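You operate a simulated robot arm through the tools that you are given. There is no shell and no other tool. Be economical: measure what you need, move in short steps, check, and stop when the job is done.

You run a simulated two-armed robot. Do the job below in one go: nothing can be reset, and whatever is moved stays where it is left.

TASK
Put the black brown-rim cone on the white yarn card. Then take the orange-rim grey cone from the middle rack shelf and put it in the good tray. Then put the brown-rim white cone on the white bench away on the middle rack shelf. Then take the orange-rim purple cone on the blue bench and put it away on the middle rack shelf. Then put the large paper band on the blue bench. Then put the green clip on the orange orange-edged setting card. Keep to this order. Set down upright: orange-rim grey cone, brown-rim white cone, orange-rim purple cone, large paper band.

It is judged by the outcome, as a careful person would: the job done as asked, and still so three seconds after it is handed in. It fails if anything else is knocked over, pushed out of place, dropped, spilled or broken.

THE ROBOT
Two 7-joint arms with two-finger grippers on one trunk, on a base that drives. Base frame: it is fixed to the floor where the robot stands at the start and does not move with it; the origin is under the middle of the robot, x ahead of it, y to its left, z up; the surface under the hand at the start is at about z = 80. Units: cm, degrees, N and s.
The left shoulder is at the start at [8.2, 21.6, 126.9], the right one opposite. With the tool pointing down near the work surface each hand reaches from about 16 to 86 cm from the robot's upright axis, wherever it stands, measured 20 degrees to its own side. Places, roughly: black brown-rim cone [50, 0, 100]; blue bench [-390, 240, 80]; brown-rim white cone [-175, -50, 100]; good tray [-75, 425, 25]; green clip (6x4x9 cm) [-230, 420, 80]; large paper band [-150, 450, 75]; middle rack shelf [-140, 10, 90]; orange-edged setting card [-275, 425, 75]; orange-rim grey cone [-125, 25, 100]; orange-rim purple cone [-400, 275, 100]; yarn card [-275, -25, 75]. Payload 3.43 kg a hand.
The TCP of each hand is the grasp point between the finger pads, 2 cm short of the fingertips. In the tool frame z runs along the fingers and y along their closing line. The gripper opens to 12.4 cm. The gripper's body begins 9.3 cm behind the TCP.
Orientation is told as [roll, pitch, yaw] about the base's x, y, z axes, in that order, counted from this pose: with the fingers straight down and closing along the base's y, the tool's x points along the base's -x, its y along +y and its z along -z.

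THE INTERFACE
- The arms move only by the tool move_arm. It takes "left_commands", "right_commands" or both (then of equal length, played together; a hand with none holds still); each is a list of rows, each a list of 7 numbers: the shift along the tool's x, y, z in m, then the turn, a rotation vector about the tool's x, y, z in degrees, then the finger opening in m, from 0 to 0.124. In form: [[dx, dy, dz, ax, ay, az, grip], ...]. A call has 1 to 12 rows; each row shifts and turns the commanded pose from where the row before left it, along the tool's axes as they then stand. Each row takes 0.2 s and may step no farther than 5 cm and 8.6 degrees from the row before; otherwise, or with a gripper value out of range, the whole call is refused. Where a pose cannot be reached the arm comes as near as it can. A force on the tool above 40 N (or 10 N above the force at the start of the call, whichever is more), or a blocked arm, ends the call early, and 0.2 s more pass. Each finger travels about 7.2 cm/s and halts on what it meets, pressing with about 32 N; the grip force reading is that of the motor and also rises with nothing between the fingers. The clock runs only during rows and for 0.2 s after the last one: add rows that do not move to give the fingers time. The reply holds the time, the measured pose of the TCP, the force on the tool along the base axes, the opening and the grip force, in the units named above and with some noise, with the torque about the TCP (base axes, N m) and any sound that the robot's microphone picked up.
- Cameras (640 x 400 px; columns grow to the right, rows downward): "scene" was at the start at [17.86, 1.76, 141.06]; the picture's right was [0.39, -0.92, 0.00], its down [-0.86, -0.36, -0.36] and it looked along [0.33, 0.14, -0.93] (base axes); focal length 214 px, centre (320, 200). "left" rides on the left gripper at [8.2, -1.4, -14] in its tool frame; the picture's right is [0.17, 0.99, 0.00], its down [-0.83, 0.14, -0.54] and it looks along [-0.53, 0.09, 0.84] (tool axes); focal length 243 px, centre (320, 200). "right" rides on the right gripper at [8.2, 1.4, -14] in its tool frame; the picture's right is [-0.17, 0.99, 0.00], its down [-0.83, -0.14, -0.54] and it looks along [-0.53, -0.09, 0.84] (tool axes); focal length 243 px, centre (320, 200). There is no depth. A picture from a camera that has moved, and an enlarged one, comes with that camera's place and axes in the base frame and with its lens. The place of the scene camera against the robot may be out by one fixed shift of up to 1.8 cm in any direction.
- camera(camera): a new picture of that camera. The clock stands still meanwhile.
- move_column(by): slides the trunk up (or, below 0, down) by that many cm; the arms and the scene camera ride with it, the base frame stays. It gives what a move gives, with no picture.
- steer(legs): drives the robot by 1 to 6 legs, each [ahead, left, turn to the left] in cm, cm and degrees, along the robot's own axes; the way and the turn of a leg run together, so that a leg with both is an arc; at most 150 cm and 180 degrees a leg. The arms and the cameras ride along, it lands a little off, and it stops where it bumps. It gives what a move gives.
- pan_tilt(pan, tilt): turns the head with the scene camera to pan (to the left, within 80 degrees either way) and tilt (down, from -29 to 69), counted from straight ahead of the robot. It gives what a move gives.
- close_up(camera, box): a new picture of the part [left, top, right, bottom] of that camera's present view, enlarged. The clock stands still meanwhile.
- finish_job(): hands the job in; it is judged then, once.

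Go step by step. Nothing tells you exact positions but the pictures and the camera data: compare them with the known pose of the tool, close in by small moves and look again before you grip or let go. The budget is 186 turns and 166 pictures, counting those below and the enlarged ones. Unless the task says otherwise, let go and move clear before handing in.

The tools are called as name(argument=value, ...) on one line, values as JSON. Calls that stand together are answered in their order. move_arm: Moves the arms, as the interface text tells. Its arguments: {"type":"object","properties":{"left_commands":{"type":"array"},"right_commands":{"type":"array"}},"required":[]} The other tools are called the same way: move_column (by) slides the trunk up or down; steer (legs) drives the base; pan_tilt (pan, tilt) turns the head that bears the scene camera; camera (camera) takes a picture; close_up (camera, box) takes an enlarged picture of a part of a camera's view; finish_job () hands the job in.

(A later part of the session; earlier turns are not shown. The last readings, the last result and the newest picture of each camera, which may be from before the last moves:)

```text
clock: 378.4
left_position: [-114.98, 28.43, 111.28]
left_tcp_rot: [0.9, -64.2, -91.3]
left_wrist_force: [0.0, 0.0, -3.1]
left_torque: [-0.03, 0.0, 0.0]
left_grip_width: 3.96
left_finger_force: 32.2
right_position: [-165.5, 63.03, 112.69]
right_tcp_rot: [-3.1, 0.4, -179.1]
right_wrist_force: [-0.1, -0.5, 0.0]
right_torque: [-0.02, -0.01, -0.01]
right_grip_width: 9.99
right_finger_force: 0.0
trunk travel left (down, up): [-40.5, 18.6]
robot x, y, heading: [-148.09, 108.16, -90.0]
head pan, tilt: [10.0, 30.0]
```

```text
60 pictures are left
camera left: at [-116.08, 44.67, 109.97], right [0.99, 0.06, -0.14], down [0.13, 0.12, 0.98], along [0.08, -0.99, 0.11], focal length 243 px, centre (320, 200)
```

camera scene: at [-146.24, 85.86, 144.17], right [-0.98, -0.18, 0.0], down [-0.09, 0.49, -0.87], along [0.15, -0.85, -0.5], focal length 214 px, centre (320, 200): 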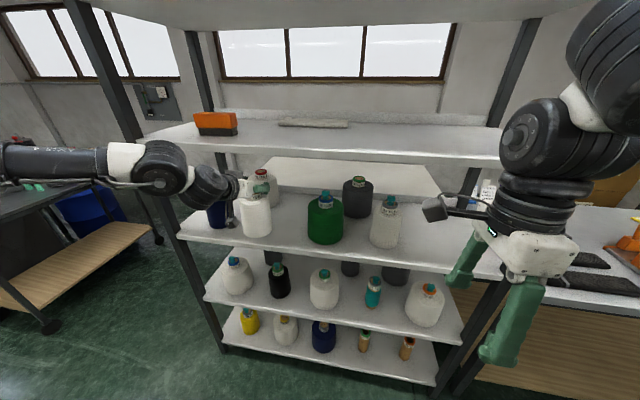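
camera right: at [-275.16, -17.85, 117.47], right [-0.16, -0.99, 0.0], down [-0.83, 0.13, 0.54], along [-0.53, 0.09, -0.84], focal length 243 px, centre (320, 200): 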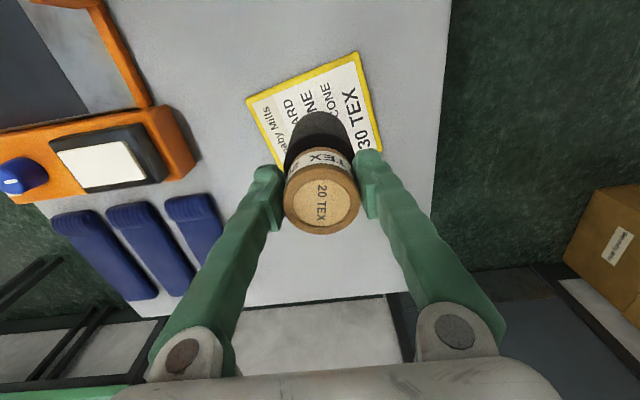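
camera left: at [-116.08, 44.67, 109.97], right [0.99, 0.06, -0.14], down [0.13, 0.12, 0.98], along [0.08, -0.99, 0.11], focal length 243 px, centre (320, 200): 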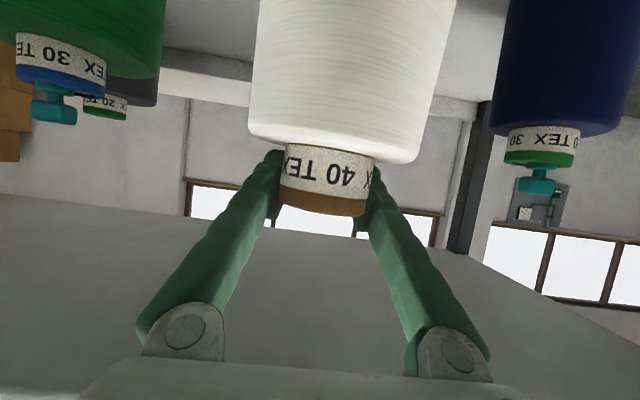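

It entered above the shelf edge without touching. I'll go 7.5 cm further and lower.

steer(legs=[[7.5, 0, 0]])

move_arm(left_commands=[[0.009, 0, 0.0044, 0, 0, 0, 0.03], [0.009, 0, 0.0044, 0, 0, 0, 0.03]])

close_up(camera="scene", box=[170, 150, 350, 270])

```text
clock: 379.6
left_position: [-114.89, 20.93, 111.14]
left_tcp_rot: [0.7, -64.1, -91.3]
left_wrist_force: [0.7, 0.1, -3.2]
left_torque: [-0.04, 0.0, 0.02]
left_grip_width: 3.98
left_finger_force: 31.6
right_position: [-165.44, 55.68, 112.7]
right_tcp_rot: [-3.2, 0.4, -179.0]
right_wrist_force: [0.6, 0.3, 0.1]
right_torque: [-0.01, -0.02, 0.0]
right_grip_width: 9.99
right_finger_force: 0.1
trunk travel left (down, up): [-40.5, 18.6]
robot x, y, heading: [-148.17, 101.01, -89.8]
head pan, tilt: [10.0, 30.0]
```

```text
clock: 380.2
left_position: [-114.8, 20.95, 109.09]
left_tcp_rot: [0.7, -64.0, -91.3]
left_wrist_force: [-1.0, 0.9, -3.5]
left_torque: [-0.05, 0.05, -0.01]
left_grip_width: 3.99
left_finger_force: 32.2
right_position: [-165.48, 55.56, 112.63]
right_tcp_rot: [-3.3, 0.4, -179.0]
right_wrist_force: [0.4, -0.5, -0.5]
right_torque: [0.0, 0.0, 0.0]
right_grip_width: 9.97
right_finger_force: 0.1
trunk travel left (down, up): [-40.5, 18.6]
robot x, y, heading: [-147.63, 100.75, -90.0]
head pan, tilt: [10.0, 30.0]
```

```text
3.33 times, centred on (260, 210) of scene
camera zoom: at [-146.19, 78.25, 144.13], right [-0.98, -0.18, 0.0], down [-0.09, 0.49, -0.87], along [0.15, -0.85, -0.5], focal length 715 px, centre (520, 167)
```

zoom: 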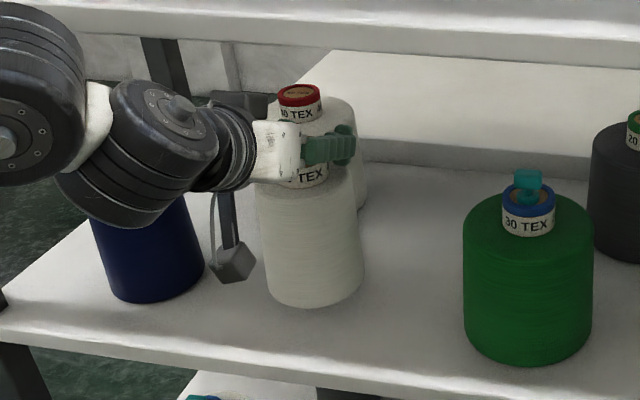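

Close to the shelf. Lowering in small steps to contact.

move_arm(left_commands=[[0.007, 0, 0.0034, 0, 0, 0, 0.03]])

move_arm(left_commands=[[0.006, 0, 0.003, 0, 0, 0, 0.03]])

move_arm(left_commands=[[0.005, 0, 0.0025, 0, 0, 0, 0.03]])

```text
clock: 380.6
left_position: [-114.77, 20.98, 108.27]
left_tcp_rot: [0.8, -63.9, -91.2]
left_wrist_force: [0.7, -1.1, -3.5]
left_torque: [-0.07, 0.03, -0.02]
left_grip_width: 4.01
left_finger_force: 31.9
right_position: [-165.4, 55.58, 112.66]
right_tcp_rot: [-3.3, 0.4, -179.0]
right_wrist_force: [0.0, -0.7, -0.1]
right_torque: [-0.01, -0.03, -0.01]
right_grip_width: 10.0
right_finger_force: 0.1
trunk travel left (down, up): [-40.5, 18.6]
robot x, y, heading: [-147.85, 100.61, -90.0]
head pan, tilt: [10.0, 30.0]
```

```text
clock: 381.0
left_position: [-114.8, 20.91, 107.74]
left_tcp_rot: [0.9, -64.0, -91.3]
left_wrist_force: [-0.2, -0.6, -2.4]
left_torque: [-0.08, 0.01, 0.0]
left_grip_width: 3.98
left_finger_force: 31.8
right_position: [-165.31, 55.7, 112.61]
right_tcp_rot: [-3.3, 0.5, -178.9]
right_wrist_force: [-0.3, 0.5, 0.3]
right_torque: [0.0, 0.01, -0.02]
right_grip_width: 10.0
right_finger_force: 0.0
trunk travel left (down, up): [-40.5, 18.6]
robot x, y, heading: [-148.03, 101.01, -89.8]
head pan, tilt: [10.0, 30.0]
```

```text
clock: 381.4
left_position: [-114.8, 20.91, 107.11]
left_tcp_rot: [0.7, -64.0, -91.1]
left_wrist_force: [-0.3, -0.1, -3.8]
left_torque: [-0.07, 0.02, -0.02]
left_grip_width: 3.96
left_finger_force: 31.9
right_position: [-165.47, 55.57, 112.65]
right_tcp_rot: [-3.3, 0.3, -179.0]
right_wrist_force: [0.2, 0.2, 0.2]
right_torque: [0.02, 0.01, 0.01]
right_grip_width: 10.01
right_finger_force: 0.1
trunk travel left (down, up): [-40.5, 18.6]
robot x, y, heading: [-147.66, 100.78, -89.8]
head pan, tilt: [10.0, 30.0]
```

move_arm(left_commands=[[0.006, 0, 0.003, 0, 0, 0, 0.03]])

move_arm(left_commands=[[0.006, 0, 0.003, 0, 0, 0, 0.03]])

move_arm(left_commands=[[0.006, 0, 0.003, 0, 0, 0, 0.03]])

```text
clock: 381.8
left_position: [-114.8, 20.93, 106.39]
left_tcp_rot: [0.6, -64.0, -91.3]
left_wrist_force: [0.2, 0.2, -2.7]
left_torque: [-0.09, -0.02, 0.03]
left_grip_width: 3.97
left_finger_force: 31.4
right_position: [-165.45, 55.59, 112.61]
right_tcp_rot: [-3.3, 0.4, -178.9]
right_wrist_force: [-0.4, 0.1, -0.4]
right_torque: [-0.04, -0.05, -0.01]
right_grip_width: 10.0
right_finger_force: 0.1
trunk travel left (down, up): [-40.5, 18.6]
robot x, y, heading: [-147.93, 100.74, -89.7]
head pan, tilt: [10.0, 30.0]
```

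```text
clock: 382.2
left_position: [-114.77, 20.84, 105.73]
left_tcp_rot: [0.8, -63.9, -91.3]
left_wrist_force: [0.1, 0.5, -3.3]
left_torque: [-0.08, 0.01, 0.01]
left_grip_width: 3.98
left_finger_force: 32.5
right_position: [-165.52, 55.58, 112.66]
right_tcp_rot: [-3.2, 0.4, -179.0]
right_wrist_force: [-0.3, -0.3, 0.2]
right_torque: [-0.01, 0.0, 0.0]
right_grip_width: 9.98
right_finger_force: 0.1
trunk travel left (down, up): [-40.5, 18.6]
robot x, y, heading: [-148.07, 100.94, -89.8]
head pan, tilt: [10.0, 30.0]
```

```text
clock: 382.6
left_position: [-114.83, 21.0, 105.71]
left_tcp_rot: [0.5, -64.7, -90.9]
left_wrist_force: [3.9, 2.7, 15.1]
left_torque: [0.59, 0.25, -0.14]
left_grip_width: 3.98
left_finger_force: 32.3
right_position: [-165.49, 55.75, 112.89]
right_tcp_rot: [-3.2, 0.3, -179.0]
right_wrist_force: [0.6, 0.2, -0.6]
right_torque: [-0.01, -0.01, -0.01]
right_grip_width: 9.99
right_finger_force: 0.1
trunk travel left (down, up): [-40.5, 18.6]
robot x, y, heading: [-147.91, 101.05, -89.6]
head pan, tilt: [10.0, 30.0]
```

Contact. I'll ease, open, and back away.

move_arm(left_commands=[[-0.004, 0, -0.002, 0, 0, 0, 0.03], [0, 0, 0, 0, 0, 0, 0.045], [0, 0, 0, 0, 0, 0, 0.055], [0, 0, 0, 0, 0, 0, 0.065], [0, 0, 0, 0, 0, 0, 0.08], [-0.005, 0, -0.002, 0, 0, 0, 0.085], [0, 0, 0, 0, 0, 0, 0.085]])

steer(legs=[[-22, 0, 0]])

camera(camera="scene")

```text
clock: 384.2
left_position: [-114.76, 20.84, 106.03]
left_tcp_rot: [0.7, -64.0, -91.3]
left_wrist_force: [0.5, 0.4, 0.4]
left_torque: [-0.01, 0.0, 0.03]
left_grip_width: 8.47
left_finger_force: 0.1
right_position: [-165.45, 55.72, 112.62]
right_tcp_rot: [-3.3, 0.4, -179.0]
right_wrist_force: [-0.1, -0.2, -0.5]
right_torque: [0.01, -0.02, 0.02]
right_grip_width: 10.0
right_finger_force: 0.1
trunk travel left (down, up): [-40.5, 18.6]
robot x, y, heading: [-147.9, 100.67, -90.0]
head pan, tilt: [10.0, 30.0]
```

```text
clock: 386.1
left_position: [-114.89, 42.69, 106.08]
left_tcp_rot: [0.9, -63.9, -91.4]
left_wrist_force: [-0.2, -0.5, -0.2]
left_torque: [0.0, 0.02, 0.04]
left_grip_width: 8.49
left_finger_force: 0.0
right_position: [-165.57, 77.55, 112.54]
right_tcp_rot: [-3.3, 0.4, -179.1]
right_wrist_force: [0.3, 0.0, -0.3]
right_torque: [0.0, 0.02, -0.01]
right_grip_width: 9.99
right_finger_force: 0.0
trunk travel left (down, up): [-40.5, 18.6]
robot x, y, heading: [-147.95, 122.95, -90.2]
head pan, tilt: [10.0, 30.0]
```

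```text
58 pictures are left
camera scene: at [-146.28, 100.27, 144.13], right [-0.98, -0.17, 0.0], down [-0.09, 0.49, -0.87], along [0.15, -0.85, -0.5], focal length 214 px, centre (320, 200)
```

scene: 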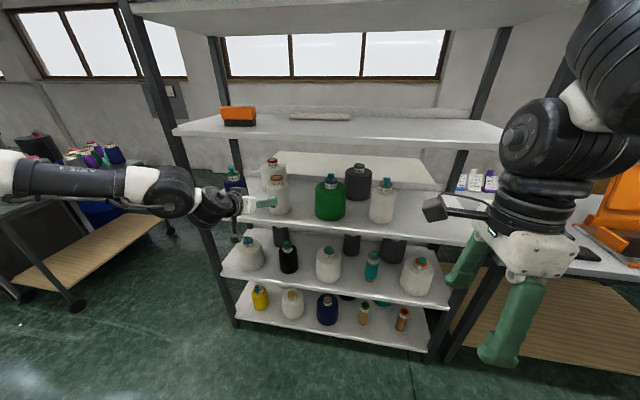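

The white cone stands on the middle shelf. Next is the purple cone on the blue bench; I'll turn to -x, drive down the corridor and look.

steer(legs=[[0, 0, -90], [125, 0, 0]])

pan_tilt(pan=-35, tilt=25)

camera(camera="scene")

```text
clock: 399.2
left_position: [-353.4, 93.22, 106.24]
left_tcp_rot: [0.8, -64.1, 177.4]
left_wrist_force: [-1.0, -0.8, -0.7]
left_torque: [0.02, 0.01, -0.03]
left_grip_width: 8.5
left_finger_force: 0.1
right_position: [-317.57, 143.2, 112.7]
right_tcp_rot: [-3.3, 0.5, 89.7]
right_wrist_force: [-0.6, 0.4, -0.2]
right_torque: [0.02, 0.01, 0.02]
right_grip_width: 10.0
right_finger_force: 0.0
trunk travel left (down, up): [-40.5, 18.6]
robot x, y, heading: [-273.27, 124.56, 178.6]
head pan, tilt: [10.0, 30.0]
```

```text
clock: 400.3
left_position: [-353.41, 93.2, 106.1]
left_tcp_rot: [0.7, -64.1, 177.5]
left_wrist_force: [-0.1, -0.9, -0.2]
left_torque: [-0.06, -0.01, 0.02]
left_grip_width: 8.49
left_finger_force: 0.1
right_position: [-317.42, 143.19, 112.54]
right_tcp_rot: [-3.3, 0.3, 89.8]
right_wrist_force: [-0.2, -1.0, 0.0]
right_torque: [0.01, 0.0, 0.01]
right_grip_width: 9.98
right_finger_force: 0.1
trunk travel left (down, up): [-40.5, 18.6]
robot x, y, heading: [-272.86, 124.6, 178.4]
head pan, tilt: [-35.0, 25.0]
```

```text
57 pictures are left
camera scene: at [-293.3, 129.8, 144.94], right [0.59, 0.81, 0.0], down [0.34, -0.25, -0.91], along [-0.73, 0.53, -0.42], focal length 214 px, centre (320, 200)
```

scene: 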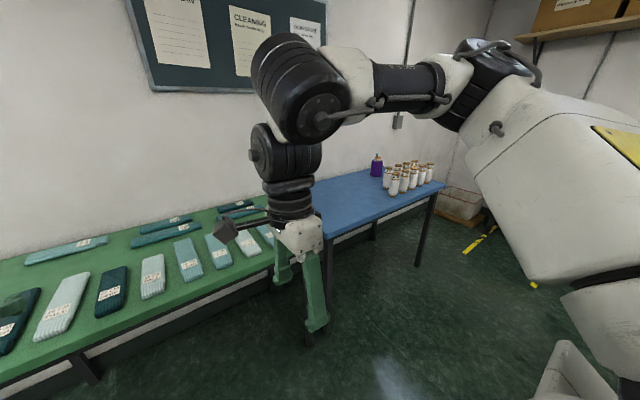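

The purple cone stands at the back of the blue bench beside a group of small white cones. I'll zoom in.

close_up(camera="scene", box=[330, 130, 470, 230])

```text
4.00 times, centred on (400, 180) of scene
camera zoom: at [-293.3, 129.8, 144.94], right [0.59, 0.81, 0.0], down [0.34, -0.25, -0.91], along [-0.73, 0.53, -0.42], focal length 858 px, centre (0, 280)
```

zoom: 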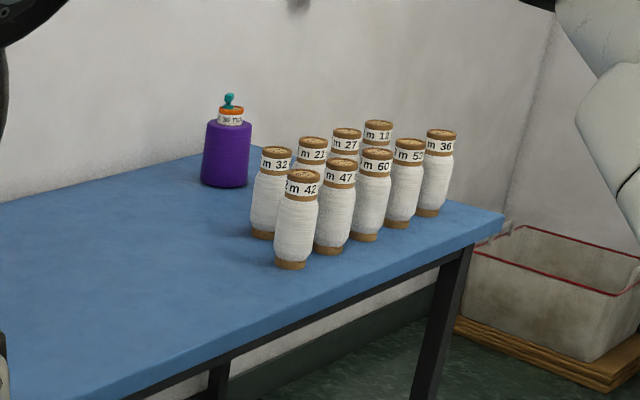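

The small white cones stand right in front of the purple one, so a low forward grip would hit them. I'll pick it top-down with the right hand, set it in the clear part of the bench, and regrip it with the tilted left hand. First I retract the left hand and drive over.

move_arm(left_commands=[[0.02, 0, -0.042, 0, 0, 0, 0.085], [0.02, 0, -0.042, 0, 0, 0, 0.085], [0.018, 0, -0.038, 0, 0, 0, 0.085]])

steer(legs=[[0, 0, 1.5], [60, 0, 0], [0, -132, 0]])

pan_tilt(pan=-15, tilt=40)

camera(camera="scene")

camera(camera="right")

```text
clock: 401.1
left_position: [-339.76, 92.79, 106.26]
left_tcp_rot: [0.6, -64.1, 177.5]
left_wrist_force: [0.3, -0.7, 0.2]
left_torque: [0.0, 0.01, 0.05]
left_grip_width: 8.5
left_finger_force: 0.0
right_position: [-317.41, 143.12, 112.75]
right_tcp_rot: [-3.2, 0.4, 89.7]
right_wrist_force: [0.3, 0.4, -0.5]
right_torque: [-0.02, 0.02, 0.0]
right_grip_width: 10.0
right_finger_force: 0.2
trunk travel left (down, up): [-40.5, 18.6]
robot x, y, heading: [-272.62, 124.2, 178.7]
head pan, tilt: [-35.0, 25.0]
```

```text
clock: 422.9
left_position: [-400.0, 221.84, 106.15]
left_tcp_rot: [0.8, -64.2, 178.9]
left_wrist_force: [0.4, -0.1, 0.7]
left_torque: [-0.03, 0.03, -0.01]
left_grip_width: 8.5
left_finger_force: 0.0
right_position: [-378.86, 272.79, 112.73]
right_tcp_rot: [-3.3, 0.4, 91.1]
right_wrist_force: [-0.1, 0.5, 0.3]
right_torque: [0.0, -0.01, 0.0]
right_grip_width: 9.98
right_finger_force: 0.1
trunk travel left (down, up): [-40.5, 18.6]
robot x, y, heading: [-333.76, 255.47, -179.9]
head pan, tilt: [-35.0, 25.0]
```

```text
clock: 423.7
left_position: [-400.05, 221.9, 106.1]
left_tcp_rot: [0.9, -64.1, 178.9]
left_wrist_force: [0.0, 0.7, 0.3]
left_torque: [0.02, -0.03, 0.0]
left_grip_width: 8.49
left_finger_force: 0.1
right_position: [-378.91, 272.66, 112.63]
right_tcp_rot: [-3.4, 0.4, 91.2]
right_wrist_force: [0.2, 0.3, -0.1]
right_torque: [0.01, 0.03, 0.01]
right_grip_width: 10.01
right_finger_force: 0.0
trunk travel left (down, up): [-40.5, 18.6]
robot x, y, heading: [-333.78, 255.22, -179.5]
head pan, tilt: [-15.0, 40.0]
```

```text
55 pictures are left
camera scene: at [-355.0, 257.01, 142.61], right [0.25, 0.97, 0.0], down [0.62, -0.16, -0.77], along [-0.74, 0.19, -0.64], focal length 214 px, centre (320, 200)
```

scene: 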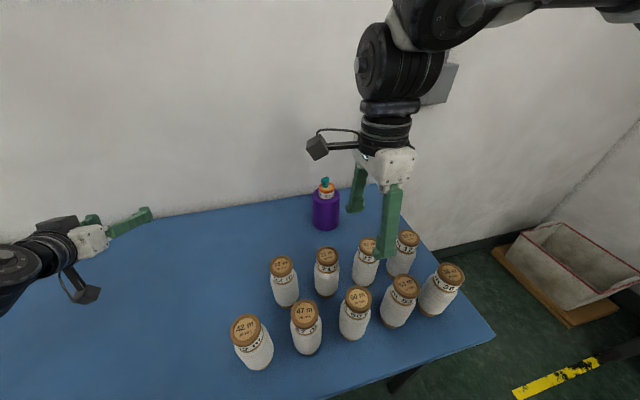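

```text
54 pictures are left
camera right: at [-381.03, 264.56, 126.7], right [-0.99, 0.14, -0.06], down [0.09, 0.84, 0.54], along [0.13, 0.53, -0.84], focal length 243 px, centre (320, 200)
```

right: 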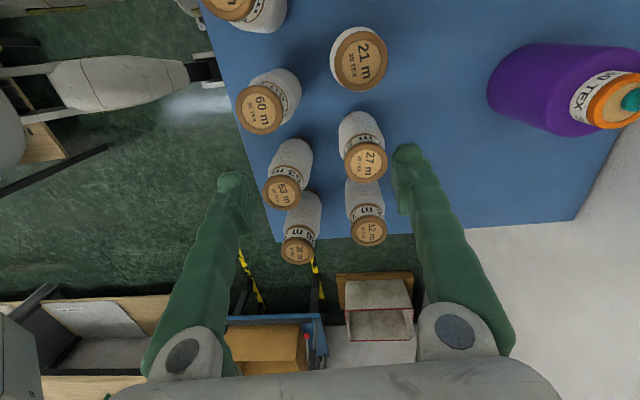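

The purple cone is at about (-409.5, 273.3), and its left-front side is open, so a left-hand tilted grip pointing inward (bearing 120°) can take it directly. I'll draw the right hand back and rotate the left hand 60° about the vertical.

move_arm(left_commands=[[0, 0, 0, 6.74, 0, 3.29, 0.09], [0, 0, 0, 6.74, 0, 3.29, 0.09], [0, 0, 0, 6.74, 0, 3.29, 0.09], [0, 0, 0, 6.74, 0, 3.29, 0.09], [0, 0, 0, 6.74, 0, 3.29, 0.09], [0, 0, 0, 6.74, 0, 3.29, 0.09], [0, 0, 0, 6.74, 0, 3.29, 0.09], [0, 0, 0, 6.74, 0, 3.29, 0.09]], right_commands=[[-0.01, -0.02, 0, 0, 0, 0, 0.1], [-0.01, -0.02, 0, 0, 0, 0, 0.1], [-0.01, -0.02, 0, 0, 0, 0, 0.1], [-0.01, -0.02, 0, 0, 0, 0, 0.1], [-0.01, -0.02, 0, 0, 0, 0, 0.1], [-0.01, -0.02, 0, 0, 0, 0, 0.1], [0, 0, 0, 0, 0, 0, 0.1], [0, 0, 0, 0, 0, 0, 0.1]])

camera(camera="left")

```text
clock: 425.5
left_position: [-399.95, 221.78, 106.08]
left_tcp_rot: [0.4, -63.7, 119.2]
left_wrist_force: [0.3, -0.3, -0.1]
left_torque: [-0.01, 0.01, 0.0]
left_grip_width: 8.99
left_finger_force: 0.1
right_position: [-367.18, 279.05, 113.35]
right_tcp_rot: [-3.4, 0.4, 91.2]
right_wrist_force: [-1.0, 0.8, 0.1]
right_torque: [0.04, 0.02, 0.0]
right_grip_width: 10.0
right_finger_force: 0.2
trunk travel left (down, up): [-40.5, 18.6]
robot x, y, heading: [-333.76, 255.24, -179.7]
head pan, tilt: [-15.0, 40.0]
```

```text
53 pictures are left
camera left: at [-390.81, 208.45, 105.0], right [-0.82, -0.55, -0.15], down [-0.06, -0.17, 0.98], along [-0.56, 0.82, 0.1], focal length 243 px, centre (320, 200)
```

left: 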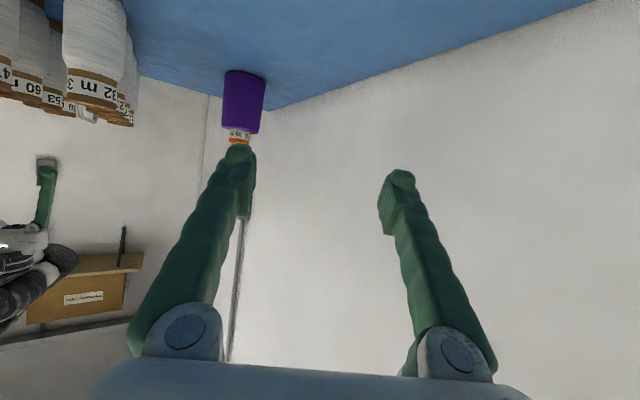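

Purple's rim is about (-408.5, 273, 98.8), wall at x = -426. I'll bring the left hand to 14 cm short of it along that bearing, then look.

move_arm(left_commands=[[-0.0126, -0.0219, 0.0424, 0, 0, 0, 0.09], [-0.0126, -0.0219, 0.0424, 0, 0, 0, 0.09], [-0.0126, -0.0219, 0.0424, 0, 0, 0, 0.09], [-0.0126, -0.0219, 0.0424, 0, 0, 0, 0.09], [-0.0126, -0.0219, 0.0424, 0, 0, 0, 0.09], [-0.0126, -0.0219, 0.0424, 0, 0, 0, 0.09], [-0.0126, -0.0219, 0.0424, 0, 0, 0, 0.09], [-0.0126, -0.0219, 0.0424, 0, 0, 0, 0.09], [0, 0, 0, 0, 0, 0, 0.09]])

camera(camera="left")

camera(camera="scene")

```text
clock: 427.5
left_position: [-401.55, 257.54, 100.62]
left_tcp_rot: [0.6, -63.7, 119.1]
left_wrist_force: [-0.7, 0.0, 0.3]
left_torque: [-0.02, 0.01, -0.02]
left_grip_width: 9.01
left_finger_force: 0.1
left hand out of reach, approached as far as the arm can: row 8
right_position: [-367.06, 279.03, 113.34]
right_tcp_rot: [-3.3, 0.4, 91.3]
right_wrist_force: [0.1, 0.1, 0.6]
right_torque: [-0.01, -0.02, -0.01]
right_grip_width: 10.0
right_finger_force: 0.0
trunk travel left (down, up): [-40.5, 18.6]
robot x, y, heading: [-333.7, 255.79, -179.7]
head pan, tilt: [-15.0, 40.0]
```

```text
52 pictures are left
camera left: at [-392.25, 244.12, 99.58], right [-0.82, -0.55, -0.14], down [-0.06, -0.17, 0.98], along [-0.57, 0.82, 0.1], focal length 243 px, centre (320, 200)
```

left: 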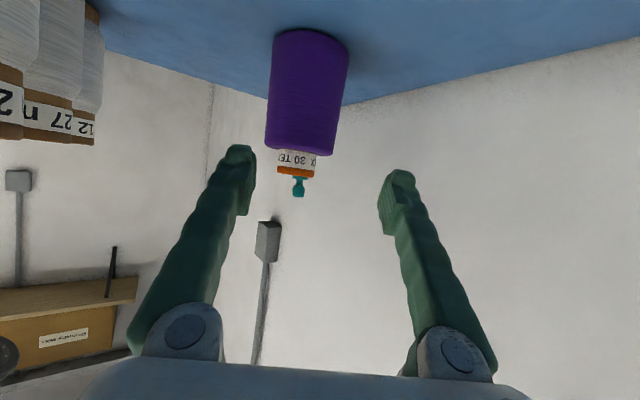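

```text
51 pictures are left
camera scene: at [-354.96, 257.05, 142.62], right [0.25, 0.97, 0.0], down [0.62, -0.16, -0.77], along [-0.74, 0.19, -0.64], focal length 214 px, centre (320, 200)
```

scene: 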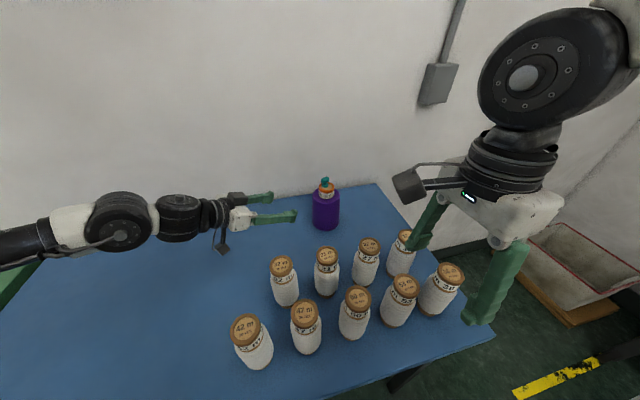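

Rim triangulates to (-407.9, 273, 99.3). The arm is at its limit, so I'll move the base 3 cm ahead and 9 cm right, then recheck.

steer(legs=[[3, -9, 0]])

move_arm(left_commands=[[0.008, 0, 0.004, 0, 0, 0, 0.085], [0, 0, 0, 0, 0, 0, 0.085]])

camera(camera="left")

```text
clock: 429.4
left_position: [-404.52, 266.46, 100.72]
left_tcp_rot: [0.5, -63.8, 119.1]
left_wrist_force: [0.4, 0.1, -0.7]
left_torque: [0.03, -0.01, 0.03]
left_grip_width: 8.97
left_finger_force: 0.1
right_position: [-370.04, 287.99, 113.48]
right_tcp_rot: [-3.3, 0.3, 91.3]
right_wrist_force: [0.1, 0.4, 1.4]
right_torque: [0.01, 0.01, -0.01]
right_grip_width: 9.99
right_finger_force: 0.0
trunk travel left (down, up): [-40.5, 18.6]
robot x, y, heading: [-336.97, 264.45, -179.6]
head pan, tilt: [-15.0, 40.0]
```

```text
clock: 430.0
left_position: [-404.49, 266.53, 100.74]
left_tcp_rot: [0.5, -63.8, 119.1]
left_wrist_force: [-0.1, -0.3, -0.7]
left_torque: [-0.03, 0.02, 0.02]
left_grip_width: 8.49
left_finger_force: 0.1
left hand out of reach, approached as far as the arm can: row 1
right_position: [-370.12, 288.06, 113.28]
right_tcp_rot: [-3.3, 0.4, 91.2]
right_wrist_force: [0.3, 0.4, 0.7]
right_torque: [0.01, 0.0, -0.01]
right_grip_width: 9.99
right_finger_force: 0.0
trunk travel left (down, up): [-40.5, 18.6]
robot x, y, heading: [-336.79, 264.26, -179.6]
head pan, tilt: [-15.0, 40.0]
```

```text
50 pictures are left
camera left: at [-395.27, 253.11, 99.56], right [-0.82, -0.55, -0.14], down [-0.06, -0.17, 0.98], along [-0.57, 0.82, 0.1], focal length 243 px, centre (320, 200)
```

left: 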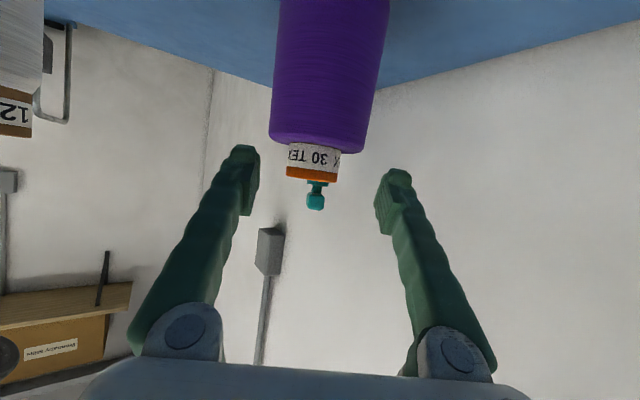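

Rim at (-407.3, 272.4, 99.6). I'll lower the trunk 0.9 cm, make the last step by base, and close.

move_column(by=-0.9)

steer(legs=[[2.8, -5.8, 0]])

camera(camera="left")

```text
clock: 430.5
left_position: [-404.27, 266.39, 99.87]
left_tcp_rot: [0.7, -63.8, 119.0]
left_wrist_force: [-0.5, -0.1, -0.3]
left_torque: [0.02, 0.02, 0.01]
left_grip_width: 8.47
left_finger_force: 0.0
right_position: [-369.98, 288.05, 112.48]
right_tcp_rot: [-3.4, 0.5, 91.2]
right_wrist_force: [0.5, -0.6, -0.1]
right_torque: [-0.02, 0.07, 0.01]
right_grip_width: 9.99
right_finger_force: 0.0
trunk travel left (down, up): [-39.6, 19.5]
robot x, y, heading: [-336.44, 264.25, -179.7]
head pan, tilt: [-15.0, 40.0]
```

```text
clock: 432.0
left_position: [-407.27, 272.25, 99.81]
left_tcp_rot: [0.5, -63.8, 119.0]
left_wrist_force: [0.5, -0.1, 0.0]
left_torque: [-0.01, 0.0, -0.01]
left_grip_width: 8.49
left_finger_force: 0.1
right_position: [-372.89, 293.77, 112.46]
right_tcp_rot: [-3.4, 0.3, 91.2]
right_wrist_force: [0.0, -0.5, 1.1]
right_torque: [0.01, -0.02, 0.02]
right_grip_width: 10.0
right_finger_force: 0.1
trunk travel left (down, up): [-39.6, 19.5]
robot x, y, heading: [-339.8, 269.96, -179.8]
head pan, tilt: [-15.0, 40.0]
```

```text
49 pictures are left
camera left: at [-398.07, 258.87, 98.66], right [-0.82, -0.55, -0.14], down [-0.06, -0.17, 0.98], along [-0.57, 0.82, 0.11], focal length 243 px, centre (320, 200)
```

left: 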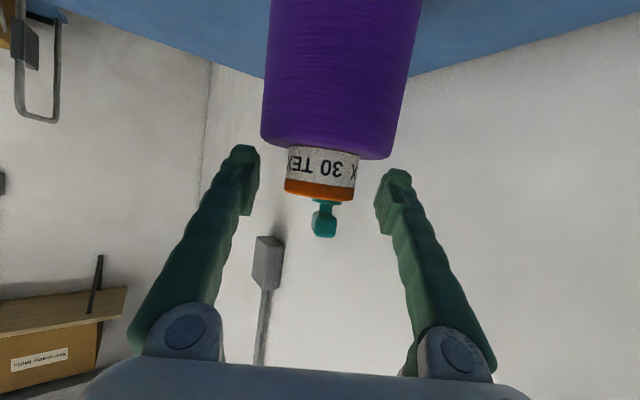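

Still about 1.5 cm short. A final nudge, then close.

steer(legs=[[0.8, -1.5, 0]])

move_arm(left_commands=[[0, 0, 0, 0, 0, 0, 0.07], [0, 0, 0, 0, 0, 0, 0.06], [0, 0, 0, 0, 0, 0, 0.045], [0, 0, 0, 0, 0, 0, 0.035], [0, 0, 0, 0, 0, 0, 0.03], [0, 0, 0, 0, 0, 0, 0.03]])

move_column(by=4)

camera(camera="left")

camera(camera="scene")

```text
clock: 432.9
left_position: [-408.14, 273.67, 99.79]
left_tcp_rot: [0.5, -63.8, 119.2]
left_wrist_force: [0.7, -0.1, -1.0]
left_torque: [0.01, 0.01, -0.01]
left_grip_width: 8.48
left_finger_force: 0.0
right_position: [-373.65, 295.3, 112.49]
right_tcp_rot: [-3.4, 0.3, 91.2]
right_wrist_force: [-0.5, -0.6, 0.1]
right_torque: [0.03, 0.01, -0.04]
right_grip_width: 9.99
right_finger_force: 0.1
trunk travel left (down, up): [-39.6, 19.5]
robot x, y, heading: [-340.17, 271.78, -179.8]
head pan, tilt: [-15.0, 40.0]
```

```text
clock: 434.3
left_position: [-408.1, 273.62, 99.85]
left_tcp_rot: [0.5, -63.8, 119.1]
left_wrist_force: [-0.3, -0.7, 1.1]
left_torque: [-0.01, 0.05, -0.01]
left_grip_width: 4.54
left_finger_force: 31.9
right_position: [-373.59, 295.23, 112.43]
right_tcp_rot: [-3.4, 0.3, 91.2]
right_wrist_force: [0.5, 0.6, -0.1]
right_torque: [-0.03, -0.03, 0.04]
right_grip_width: 9.98
right_finger_force: 0.1
trunk travel left (down, up): [-39.6, 19.5]
robot x, y, heading: [-340.02, 271.75, -179.8]
head pan, tilt: [-15.0, 40.0]
```

```text
clock: 435.1
left_position: [-408.27, 273.61, 104.82]
left_tcp_rot: [2.6, -64.2, 117.3]
left_wrist_force: [0.1, 0.0, -3.4]
left_torque: [0.03, -0.02, -0.01]
left_grip_width: 4.56
left_finger_force: 32.1
right_position: [-373.82, 295.25, 116.41]
right_tcp_rot: [-3.3, 0.4, 91.0]
right_wrist_force: [0.4, -0.5, -0.3]
right_torque: [-0.04, -0.02, 0.02]
right_grip_width: 10.01
right_finger_force: 0.1
trunk travel left (down, up): [-43.6, 15.5]
robot x, y, heading: [-340.45, 271.66, -179.7]
head pan, tilt: [-15.0, 40.0]
```

```text
48 pictures are left
camera left: at [-399.04, 260.23, 103.55], right [-0.82, -0.55, -0.13], down [-0.04, -0.17, 0.98], along [-0.56, 0.82, 0.11], focal length 243 px, centre (320, 200)
```

left: 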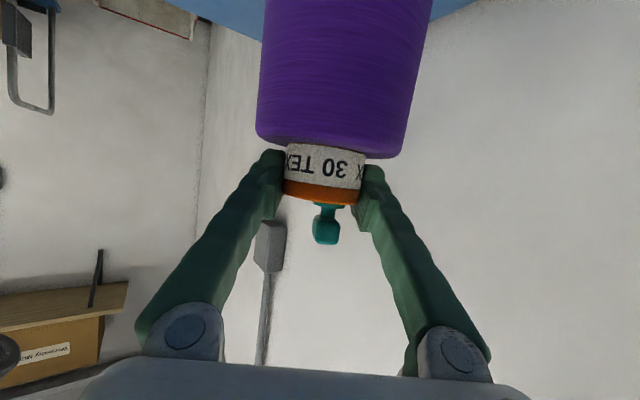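

```text
47 pictures are left
camera scene: at [-360.8, 273.29, 145.82], right [0.25, 0.97, 0.0], down [0.62, -0.16, -0.77], along [-0.74, 0.19, -0.64], focal length 214 px, centre (320, 200)
```

scene: 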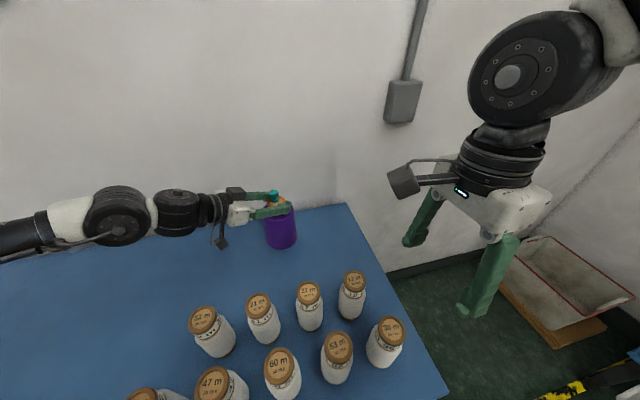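

The purple cone is lifted cleanly. I'll raise the trunk a bit more, strafe back along the benches to the corridor, then straighten the hand.

move_column(by=7)

steer(legs=[[0, 35, 0], [6, 110, 0]])

```text
clock: 436.2
left_position: [-408.44, 273.55, 119.03]
left_tcp_rot: [16.2, -66.4, 104.7]
left_wrist_force: [0.0, 1.2, -4.1]
left_torque: [-0.01, 0.0, 0.0]
left_grip_width: 4.59
left_finger_force: 31.9
right_position: [-373.88, 295.32, 123.39]
right_tcp_rot: [-3.4, 0.3, 91.1]
right_wrist_force: [-0.3, 1.1, 0.0]
right_torque: [-0.01, 0.0, -0.02]
right_grip_width: 9.99
right_finger_force: 0.0
trunk travel left (down, up): [-50.6, 8.5]
robot x, y, heading: [-340.03, 271.94, -179.7]
head pan, tilt: [-15.0, 40.0]
```

```text
clock: 446.6
left_position: [-409.68, 210.12, 118.89]
left_tcp_rot: [16.4, -66.5, 104.6]
left_wrist_force: [-0.5, 0.0, -2.8]
left_torque: [-0.01, -0.03, -0.04]
left_grip_width: 4.54
left_finger_force: 31.9
right_position: [-374.81, 231.82, 123.46]
right_tcp_rot: [-3.5, 0.3, 91.0]
right_wrist_force: [1.0, -1.2, 0.0]
right_torque: [0.06, -0.01, -0.01]
right_grip_width: 9.99
right_finger_force: 0.0
trunk travel left (down, up): [-50.6, 8.5]
robot x, y, heading: [-341.5, 208.64, -179.8]
head pan, tilt: [-15.0, 40.0]
stopped in leg 2: the robot was blocked; the commanded pose is now the measured one
```

The base touched something at the bench front; I'll back off to x = -330 and strafe again.

steer(legs=[[-10, 0, 0], [0, 85, 0]])

camera(camera="left")

```text
clock: 459.2
left_position: [-399.55, 125.24, 119.01]
left_tcp_rot: [16.7, -66.5, 104.0]
left_wrist_force: [0.3, 0.2, -1.5]
left_torque: [0.02, 0.01, -0.02]
left_grip_width: 4.45
left_finger_force: 32.2
right_position: [-364.75, 146.67, 123.35]
right_tcp_rot: [-3.5, 0.4, 90.6]
right_wrist_force: [-0.9, 0.3, -0.2]
right_torque: [0.05, -0.02, 0.04]
right_grip_width: 9.99
right_finger_force: 0.0
trunk travel left (down, up): [-50.6, 8.5]
robot x, y, heading: [-331.55, 122.92, 179.7]
head pan, tilt: [-15.0, 40.0]
```

```text
46 pictures are left
camera left: at [-390.79, 111.86, 116.78], right [-0.84, -0.54, -0.04], down [0.06, -0.17, 0.98], along [-0.54, 0.82, 0.18], focal length 243 px, centre (320, 200)
```

left: 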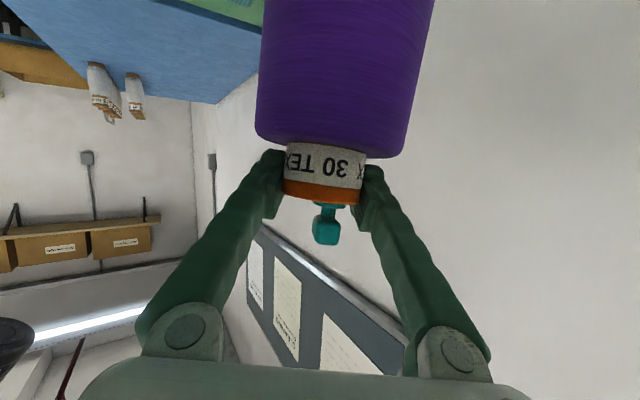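

The cone is secure but the hand rolled a few degrees. I'll level it and swing the hand back to point straight ahead while moving it to its own side.

move_arm(left_commands=[[0, 0, 0, 2.8, 3.6, -5.7, 0.03], [0.0131, 0.0186, -0.0267, -6.32, 0, -3.11, 0.03], [0.012, 0.022, -0.0245, -6.32, 0, -3.11, 0.03], [0.0107, 0.0252, -0.0219, -6.32, 0, -3.11, 0.03], [0.0092, 0.028, -0.0189, -6.32, 0, -3.11, 0.03], [0.0077, 0.0303, -0.0158, -6.32, 0, -3.11, 0.03], [0.006, 0.0322, -0.0123, -6.32, 0, -3.11, 0.03], [0.0043, 0.0336, -0.0087, -6.32, 0, -3.11, 0.03], [0.0024, 0.0346, -0.005, -6.32, 0, -3.11, 0.03], [0, 0, 0, 0, 0, 0, 0.03]])

camera(camera="scene")

```text
clock: 461.4
left_position: [-400.8, 96.78, 119.31]
left_tcp_rot: [0.3, -63.9, 175.2]
left_wrist_force: [-0.2, -0.3, -3.2]
left_torque: [-0.03, 0.0, -0.01]
left_grip_width: 4.44
left_finger_force: 31.6
left hand out of reach, approached as far as the arm can: row 1
right_position: [-364.76, 146.73, 123.4]
right_tcp_rot: [-3.4, 0.5, 90.6]
right_wrist_force: [-0.1, -0.5, -0.6]
right_torque: [0.02, -0.01, -0.03]
right_grip_width: 9.98
right_finger_force: 0.0
trunk travel left (down, up): [-50.6, 8.5]
robot x, y, heading: [-331.18, 123.17, 179.9]
head pan, tilt: [-15.0, 40.0]
```

```text
45 pictures are left
camera scene: at [-348.81, 124.66, 153.83], right [0.26, 0.96, 0.0], down [0.62, -0.17, -0.77], along [-0.74, 0.2, -0.64], focal length 214 px, centre (320, 200)
```

scene: 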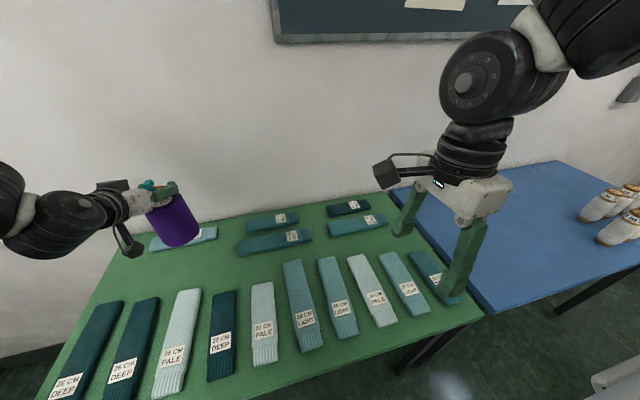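

Hand straightened. I'll back along the corridor and turn to face the rack's right part (x ≈ -180).

steer(legs=[[-125, 0, 0], [0, 0, 90]])

move_column(by=-7)

pan_tilt(pan=20, tilt=35)

camera(camera="scene")

camera(camera="left")

```text
clock: 474.5
left_position: [-180.19, 52.96, 119.34]
left_tcp_rot: [0.3, -63.9, -94.8]
left_wrist_force: [-0.8, 0.5, -3.8]
left_torque: [0.03, 0.04, 0.0]
left_grip_width: 4.4
left_finger_force: 31.9
right_position: [-230.17, 88.97, 123.39]
right_tcp_rot: [-3.4, 0.4, -179.3]
right_wrist_force: [-0.3, -0.7, -0.5]
right_torque: [0.0, 0.0, -0.01]
right_grip_width: 10.0
right_finger_force: 0.0
trunk travel left (down, up): [-50.6, 8.5]
robot x, y, heading: [-206.17, 122.48, -90.1]
head pan, tilt: [-15.0, 40.0]
```

```text
clock: 475.6
left_position: [-180.21, 53.14, 112.34]
left_tcp_rot: [0.2, -64.0, -94.8]
left_wrist_force: [-0.1, -0.4, -2.9]
left_torque: [0.03, 0.03, -0.03]
left_grip_width: 4.39
left_finger_force: 31.8
right_position: [-230.25, 88.98, 116.5]
right_tcp_rot: [-3.3, 0.5, -179.4]
right_wrist_force: [-0.2, -0.2, 0.4]
right_torque: [-0.01, 0.03, -0.02]
right_grip_width: 10.01
right_finger_force: 0.0
trunk travel left (down, up): [-43.6, 15.5]
robot x, y, heading: [-206.48, 122.15, -90.1]
head pan, tilt: [-15.0, 40.0]
```

```text
clock: 476.6
left_position: [-180.17, 53.01, 112.21]
left_tcp_rot: [0.3, -63.9, -94.9]
left_wrist_force: [0.0, -0.4, -3.3]
left_torque: [-0.01, 0.01, -0.03]
left_grip_width: 4.39
left_finger_force: 32.3
right_position: [-230.21, 89.04, 116.47]
right_tcp_rot: [-3.4, 0.4, -179.3]
right_wrist_force: [-0.5, -0.2, -0.1]
right_torque: [0.0, 0.0, -0.01]
right_grip_width: 9.99
right_finger_force: 0.0
trunk travel left (down, up): [-43.6, 15.5]
robot x, y, heading: [-206.17, 122.1, -90.1]
head pan, tilt: [20.0, 35.0]
```

```text
44 pictures are left
camera scene: at [-203.21, 101.2, 146.58], right [-0.94, -0.34, 0.0], down [-0.19, 0.54, -0.82], along [0.28, -0.77, -0.57], focal length 214 px, centre (320, 200)
```

scene: 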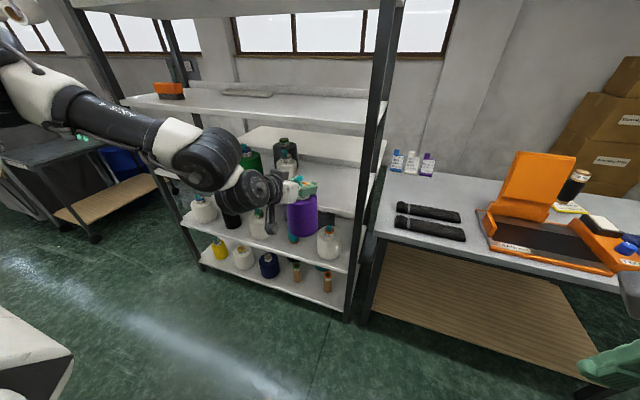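

```text
43 pictures are left
camera left: at [-180.24, 69.25, 111.02], right [0.99, 0.0, -0.15], down [0.15, 0.11, 0.98], along [0.01, -0.99, 0.11], focal length 243 px, centre (320, 200)
```

left: 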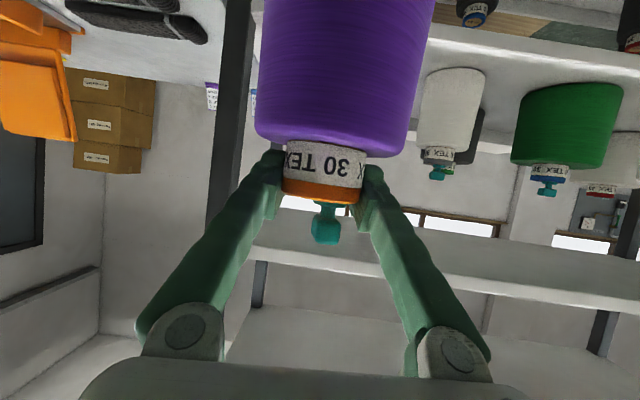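

The gap is between the right post (x ≈ -191) and the white cone (x ≈ -164); I'll aim for x = -177.5 and drive in.

steer(legs=[[20, 2.7, 0]])

camera(camera="left")

camera(camera="scene")

```text
clock: 478.4
left_position: [-177.56, 33.06, 112.34]
left_tcp_rot: [0.3, -64.0, -94.9]
left_wrist_force: [0.4, 0.3, -2.9]
left_torque: [0.01, -0.02, 0.01]
left_grip_width: 4.38
left_finger_force: 32.1
right_position: [-227.5, 69.03, 116.37]
right_tcp_rot: [-3.3, 0.5, -179.4]
right_wrist_force: [-0.6, 0.4, -0.5]
right_torque: [0.01, 0.03, -0.01]
right_grip_width: 10.0
right_finger_force: 0.1
trunk travel left (down, up): [-43.6, 15.5]
robot x, y, heading: [-203.59, 102.38, -90.3]
head pan, tilt: [20.0, 35.0]
```

```text
42 pictures are left
camera left: at [-177.65, 49.28, 111.08], right [0.99, -0.01, -0.15], down [0.15, 0.11, 0.98], along [0.01, -0.99, 0.11], focal length 243 px, centre (320, 200)
```

left: 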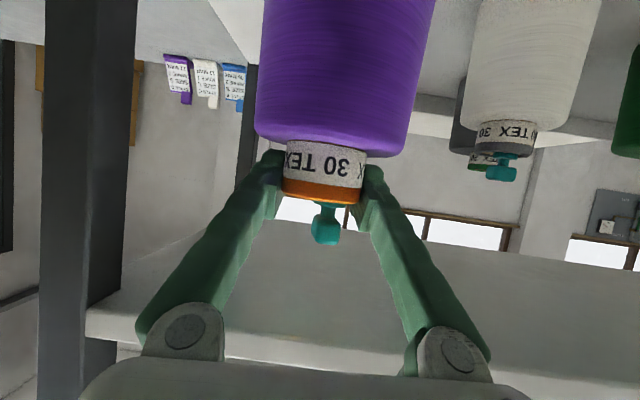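

```text
41 pictures are left
camera scene: at [-200.6, 81.27, 146.61], right [-0.94, -0.34, 0.0], down [-0.19, 0.54, -0.82], along [0.28, -0.77, -0.57], focal length 214 px, centre (320, 200)
```

scene: 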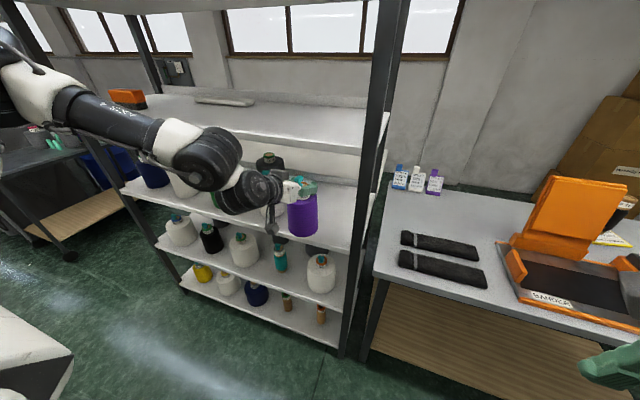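

Well centred in the gap. I'll go 12 cm further and start lowering.

steer(legs=[[12, 0, 0]])

move_arm(left_commands=[[0.009, 0, 0.0044, 0, 0, 0, 0.03], [0.018, 0, 0.0088, 0, 0, 0, 0.03], [0.009, 0, 0.0044, 0, 0, 0, 0.03]])

close_up(camera="scene", box=[200, 120, 380, 260])

```text
clock: 479.8
left_position: [-177.68, 21.19, 112.39]
left_tcp_rot: [0.4, -64.1, -94.9]
left_wrist_force: [0.0, 0.3, -3.8]
left_torque: [0.01, -0.01, -0.01]
left_grip_width: 4.39
left_finger_force: 32.3
right_position: [-227.6, 57.2, 116.5]
right_tcp_rot: [-3.3, 0.3, -179.2]
right_wrist_force: [-0.3, 0.6, 0.4]
right_torque: [-0.05, -0.04, 0.01]
right_grip_width: 9.99
right_finger_force: 0.1
trunk travel left (down, up): [-43.6, 15.5]
robot x, y, heading: [-203.64, 90.29, -90.3]
head pan, tilt: [20.0, 35.0]
```

```text
clock: 480.6
left_position: [-177.61, 21.16, 108.13]
left_tcp_rot: [0.4, -63.9, -94.8]
left_wrist_force: [-0.1, 0.3, -2.9]
left_torque: [-0.02, -0.02, -0.01]
left_grip_width: 4.38
left_finger_force: 32.6
right_position: [-227.55, 56.95, 116.52]
right_tcp_rot: [-3.4, 0.4, -179.3]
right_wrist_force: [-0.1, 0.1, 0.7]
right_torque: [-0.02, 0.01, -0.03]
right_grip_width: 9.99
right_finger_force: 0.0
trunk travel left (down, up): [-43.6, 15.5]
robot x, y, heading: [-203.21, 90.08, -90.0]
head pan, tilt: [20.0, 35.0]
```

```text
2.86 times, centred on (290, 190) of scene
camera zoom: at [-200.61, 69.2, 146.57], right [-0.94, -0.34, 0.0], down [-0.19, 0.54, -0.82], along [0.28, -0.77, -0.57], focal length 613 px, centre (406, 229)
```

zoom: 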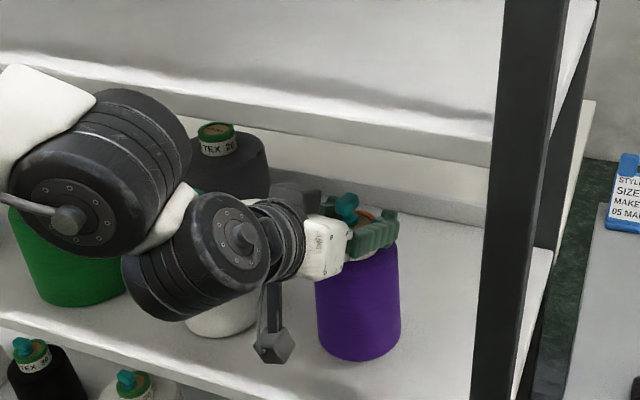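

Purple is just above the shelf. Lowering in small steps.

move_arm(left_commands=[[0.007, 0, 0.0034, 0, 0, 0, 0.03]])

move_arm(left_commands=[[0.006, 0, 0.003, 0, 0, 0, 0.03]])

move_arm(left_commands=[[0.006, 0, 0.003, 0, 0, 0, 0.03]])

move_arm(left_commands=[[0.005, 0, 0.0025, 0, 0, 0, 0.03]])

```text
clock: 481.0
left_position: [-177.57, 21.14, 107.38]
left_tcp_rot: [0.3, -63.9, -94.9]
left_wrist_force: [-1.1, 0.6, -3.8]
left_torque: [0.0, 0.02, 0.0]
left_grip_width: 4.42
left_finger_force: 31.6
right_position: [-227.52, 57.05, 116.4]
right_tcp_rot: [-3.5, 0.2, -179.3]
right_wrist_force: [0.3, 0.8, -0.5]
right_torque: [0.03, -0.01, -0.03]
right_grip_width: 10.0
right_finger_force: 0.0
trunk travel left (down, up): [-43.6, 15.5]
robot x, y, heading: [-203.5, 90.21, -90.4]
head pan, tilt: [20.0, 35.0]
```

```text
clock: 481.4
left_position: [-177.75, 21.08, 106.9]
left_tcp_rot: [0.3, -64.0, -94.8]
left_wrist_force: [0.2, -0.7, -2.9]
left_torque: [-0.01, 0.01, 0.0]
left_grip_width: 4.38
left_finger_force: 31.8
right_position: [-227.48, 56.99, 116.52]
right_tcp_rot: [-3.4, 0.4, -179.3]
right_wrist_force: [-0.9, 0.4, -0.1]
right_torque: [-0.02, 0.06, -0.03]
right_grip_width: 9.99
right_finger_force: 0.0
trunk travel left (down, up): [-43.6, 15.5]
robot x, y, heading: [-203.89, 90.17, -90.2]
head pan, tilt: [20.0, 35.0]
```

```text
clock: 481.8
left_position: [-177.74, 21.05, 106.16]
left_tcp_rot: [0.3, -63.9, -94.8]
left_wrist_force: [0.4, 1.1, -3.1]
left_torque: [0.01, 0.01, -0.01]
left_grip_width: 4.37
left_finger_force: 32.0
right_position: [-227.65, 57.02, 116.44]
right_tcp_rot: [-3.4, 0.5, -179.3]
right_wrist_force: [0.2, -0.4, 0.3]
right_torque: [0.0, 0.03, 0.0]
right_grip_width: 9.98
right_finger_force: 0.1
trunk travel left (down, up): [-43.6, 15.5]
robot x, y, heading: [-203.85, 90.22, -90.2]
head pan, tilt: [20.0, 35.0]
```

```text
clock: 482.2
left_position: [-177.57, 21.01, 105.99]
left_tcp_rot: [0.3, -64.4, -94.7]
left_wrist_force: [2.4, -0.1, 12.6]
left_torque: [0.83, -0.19, -0.08]
left_grip_width: 4.38
left_finger_force: 32.1
right_position: [-227.62, 57.13, 116.53]
right_tcp_rot: [-3.3, 0.4, -179.3]
right_wrist_force: [0.6, 1.1, 0.5]
right_torque: [0.0, 0.01, 0.0]
right_grip_width: 9.99
right_finger_force: 0.1
trunk travel left (down, up): [-43.6, 15.5]
robot x, y, heading: [-203.61, 90.17, -90.1]
head pan, tilt: [20.0, 35.0]
```

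Contact on the shelf. I'll open, ease up and back straight out.

move_arm(left_commands=[[-0.003, 0, -0.0015, 0, 0, 0, 0.03], [0, 0, 0, 0, 0, 0, 0.045], [0, 0, 0, 0, 0, 0, 0.055], [0, 0, 0, 0, 0, 0, 0.065], [0, 0, 0, 0, 0, 0, 0.08], [-0.004, 0, -0.002, 0, 0, 0, 0.085], [0, 0, 0, 0, 0, 0, 0.085]])

steer(legs=[[-35, 0, 0]])

camera(camera="scene")

```text
clock: 483.8
left_position: [-177.71, 21.11, 106.46]
left_tcp_rot: [0.4, -64.1, -94.9]
left_wrist_force: [1.1, -1.1, -0.2]
left_torque: [0.01, 0.01, 0.0]
left_grip_width: 8.51
left_finger_force: 0.1
right_position: [-227.65, 57.13, 116.51]
right_tcp_rot: [-3.3, 0.4, -179.2]
right_wrist_force: [0.3, 0.8, -0.1]
right_torque: [0.01, -0.02, -0.02]
right_grip_width: 9.99
right_finger_force: 0.0
trunk travel left (down, up): [-43.6, 15.5]
robot x, y, heading: [-203.59, 90.05, -90.2]
head pan, tilt: [20.0, 35.0]
```

```text
clock: 486.5
left_position: [-177.47, 56.09, 106.31]
left_tcp_rot: [0.3, -63.9, -94.8]
left_wrist_force: [0.4, -0.5, 0.0]
left_torque: [0.0, -0.02, -0.04]
left_grip_width: 8.5
left_finger_force: 0.0
right_position: [-227.41, 91.93, 116.42]
right_tcp_rot: [-3.4, 0.4, -179.2]
right_wrist_force: [0.1, -0.4, -0.2]
right_torque: [-0.03, -0.01, 0.05]
right_grip_width: 9.99
right_finger_force: 0.1
trunk travel left (down, up): [-43.6, 15.5]
robot x, y, heading: [-203.68, 125.17, -90.3]
head pan, tilt: [20.0, 35.0]
```

```text
39 pictures are left
camera scene: at [-200.5, 104.18, 146.58], right [-0.94, -0.34, 0.0], down [-0.2, 0.54, -0.82], along [0.28, -0.77, -0.57], focal length 214 px, centre (320, 200)
```

scene: 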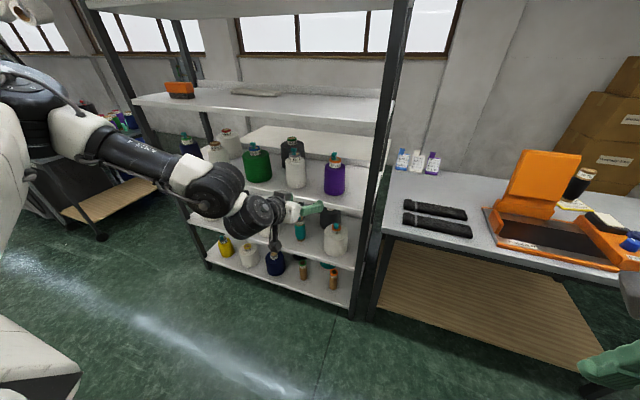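

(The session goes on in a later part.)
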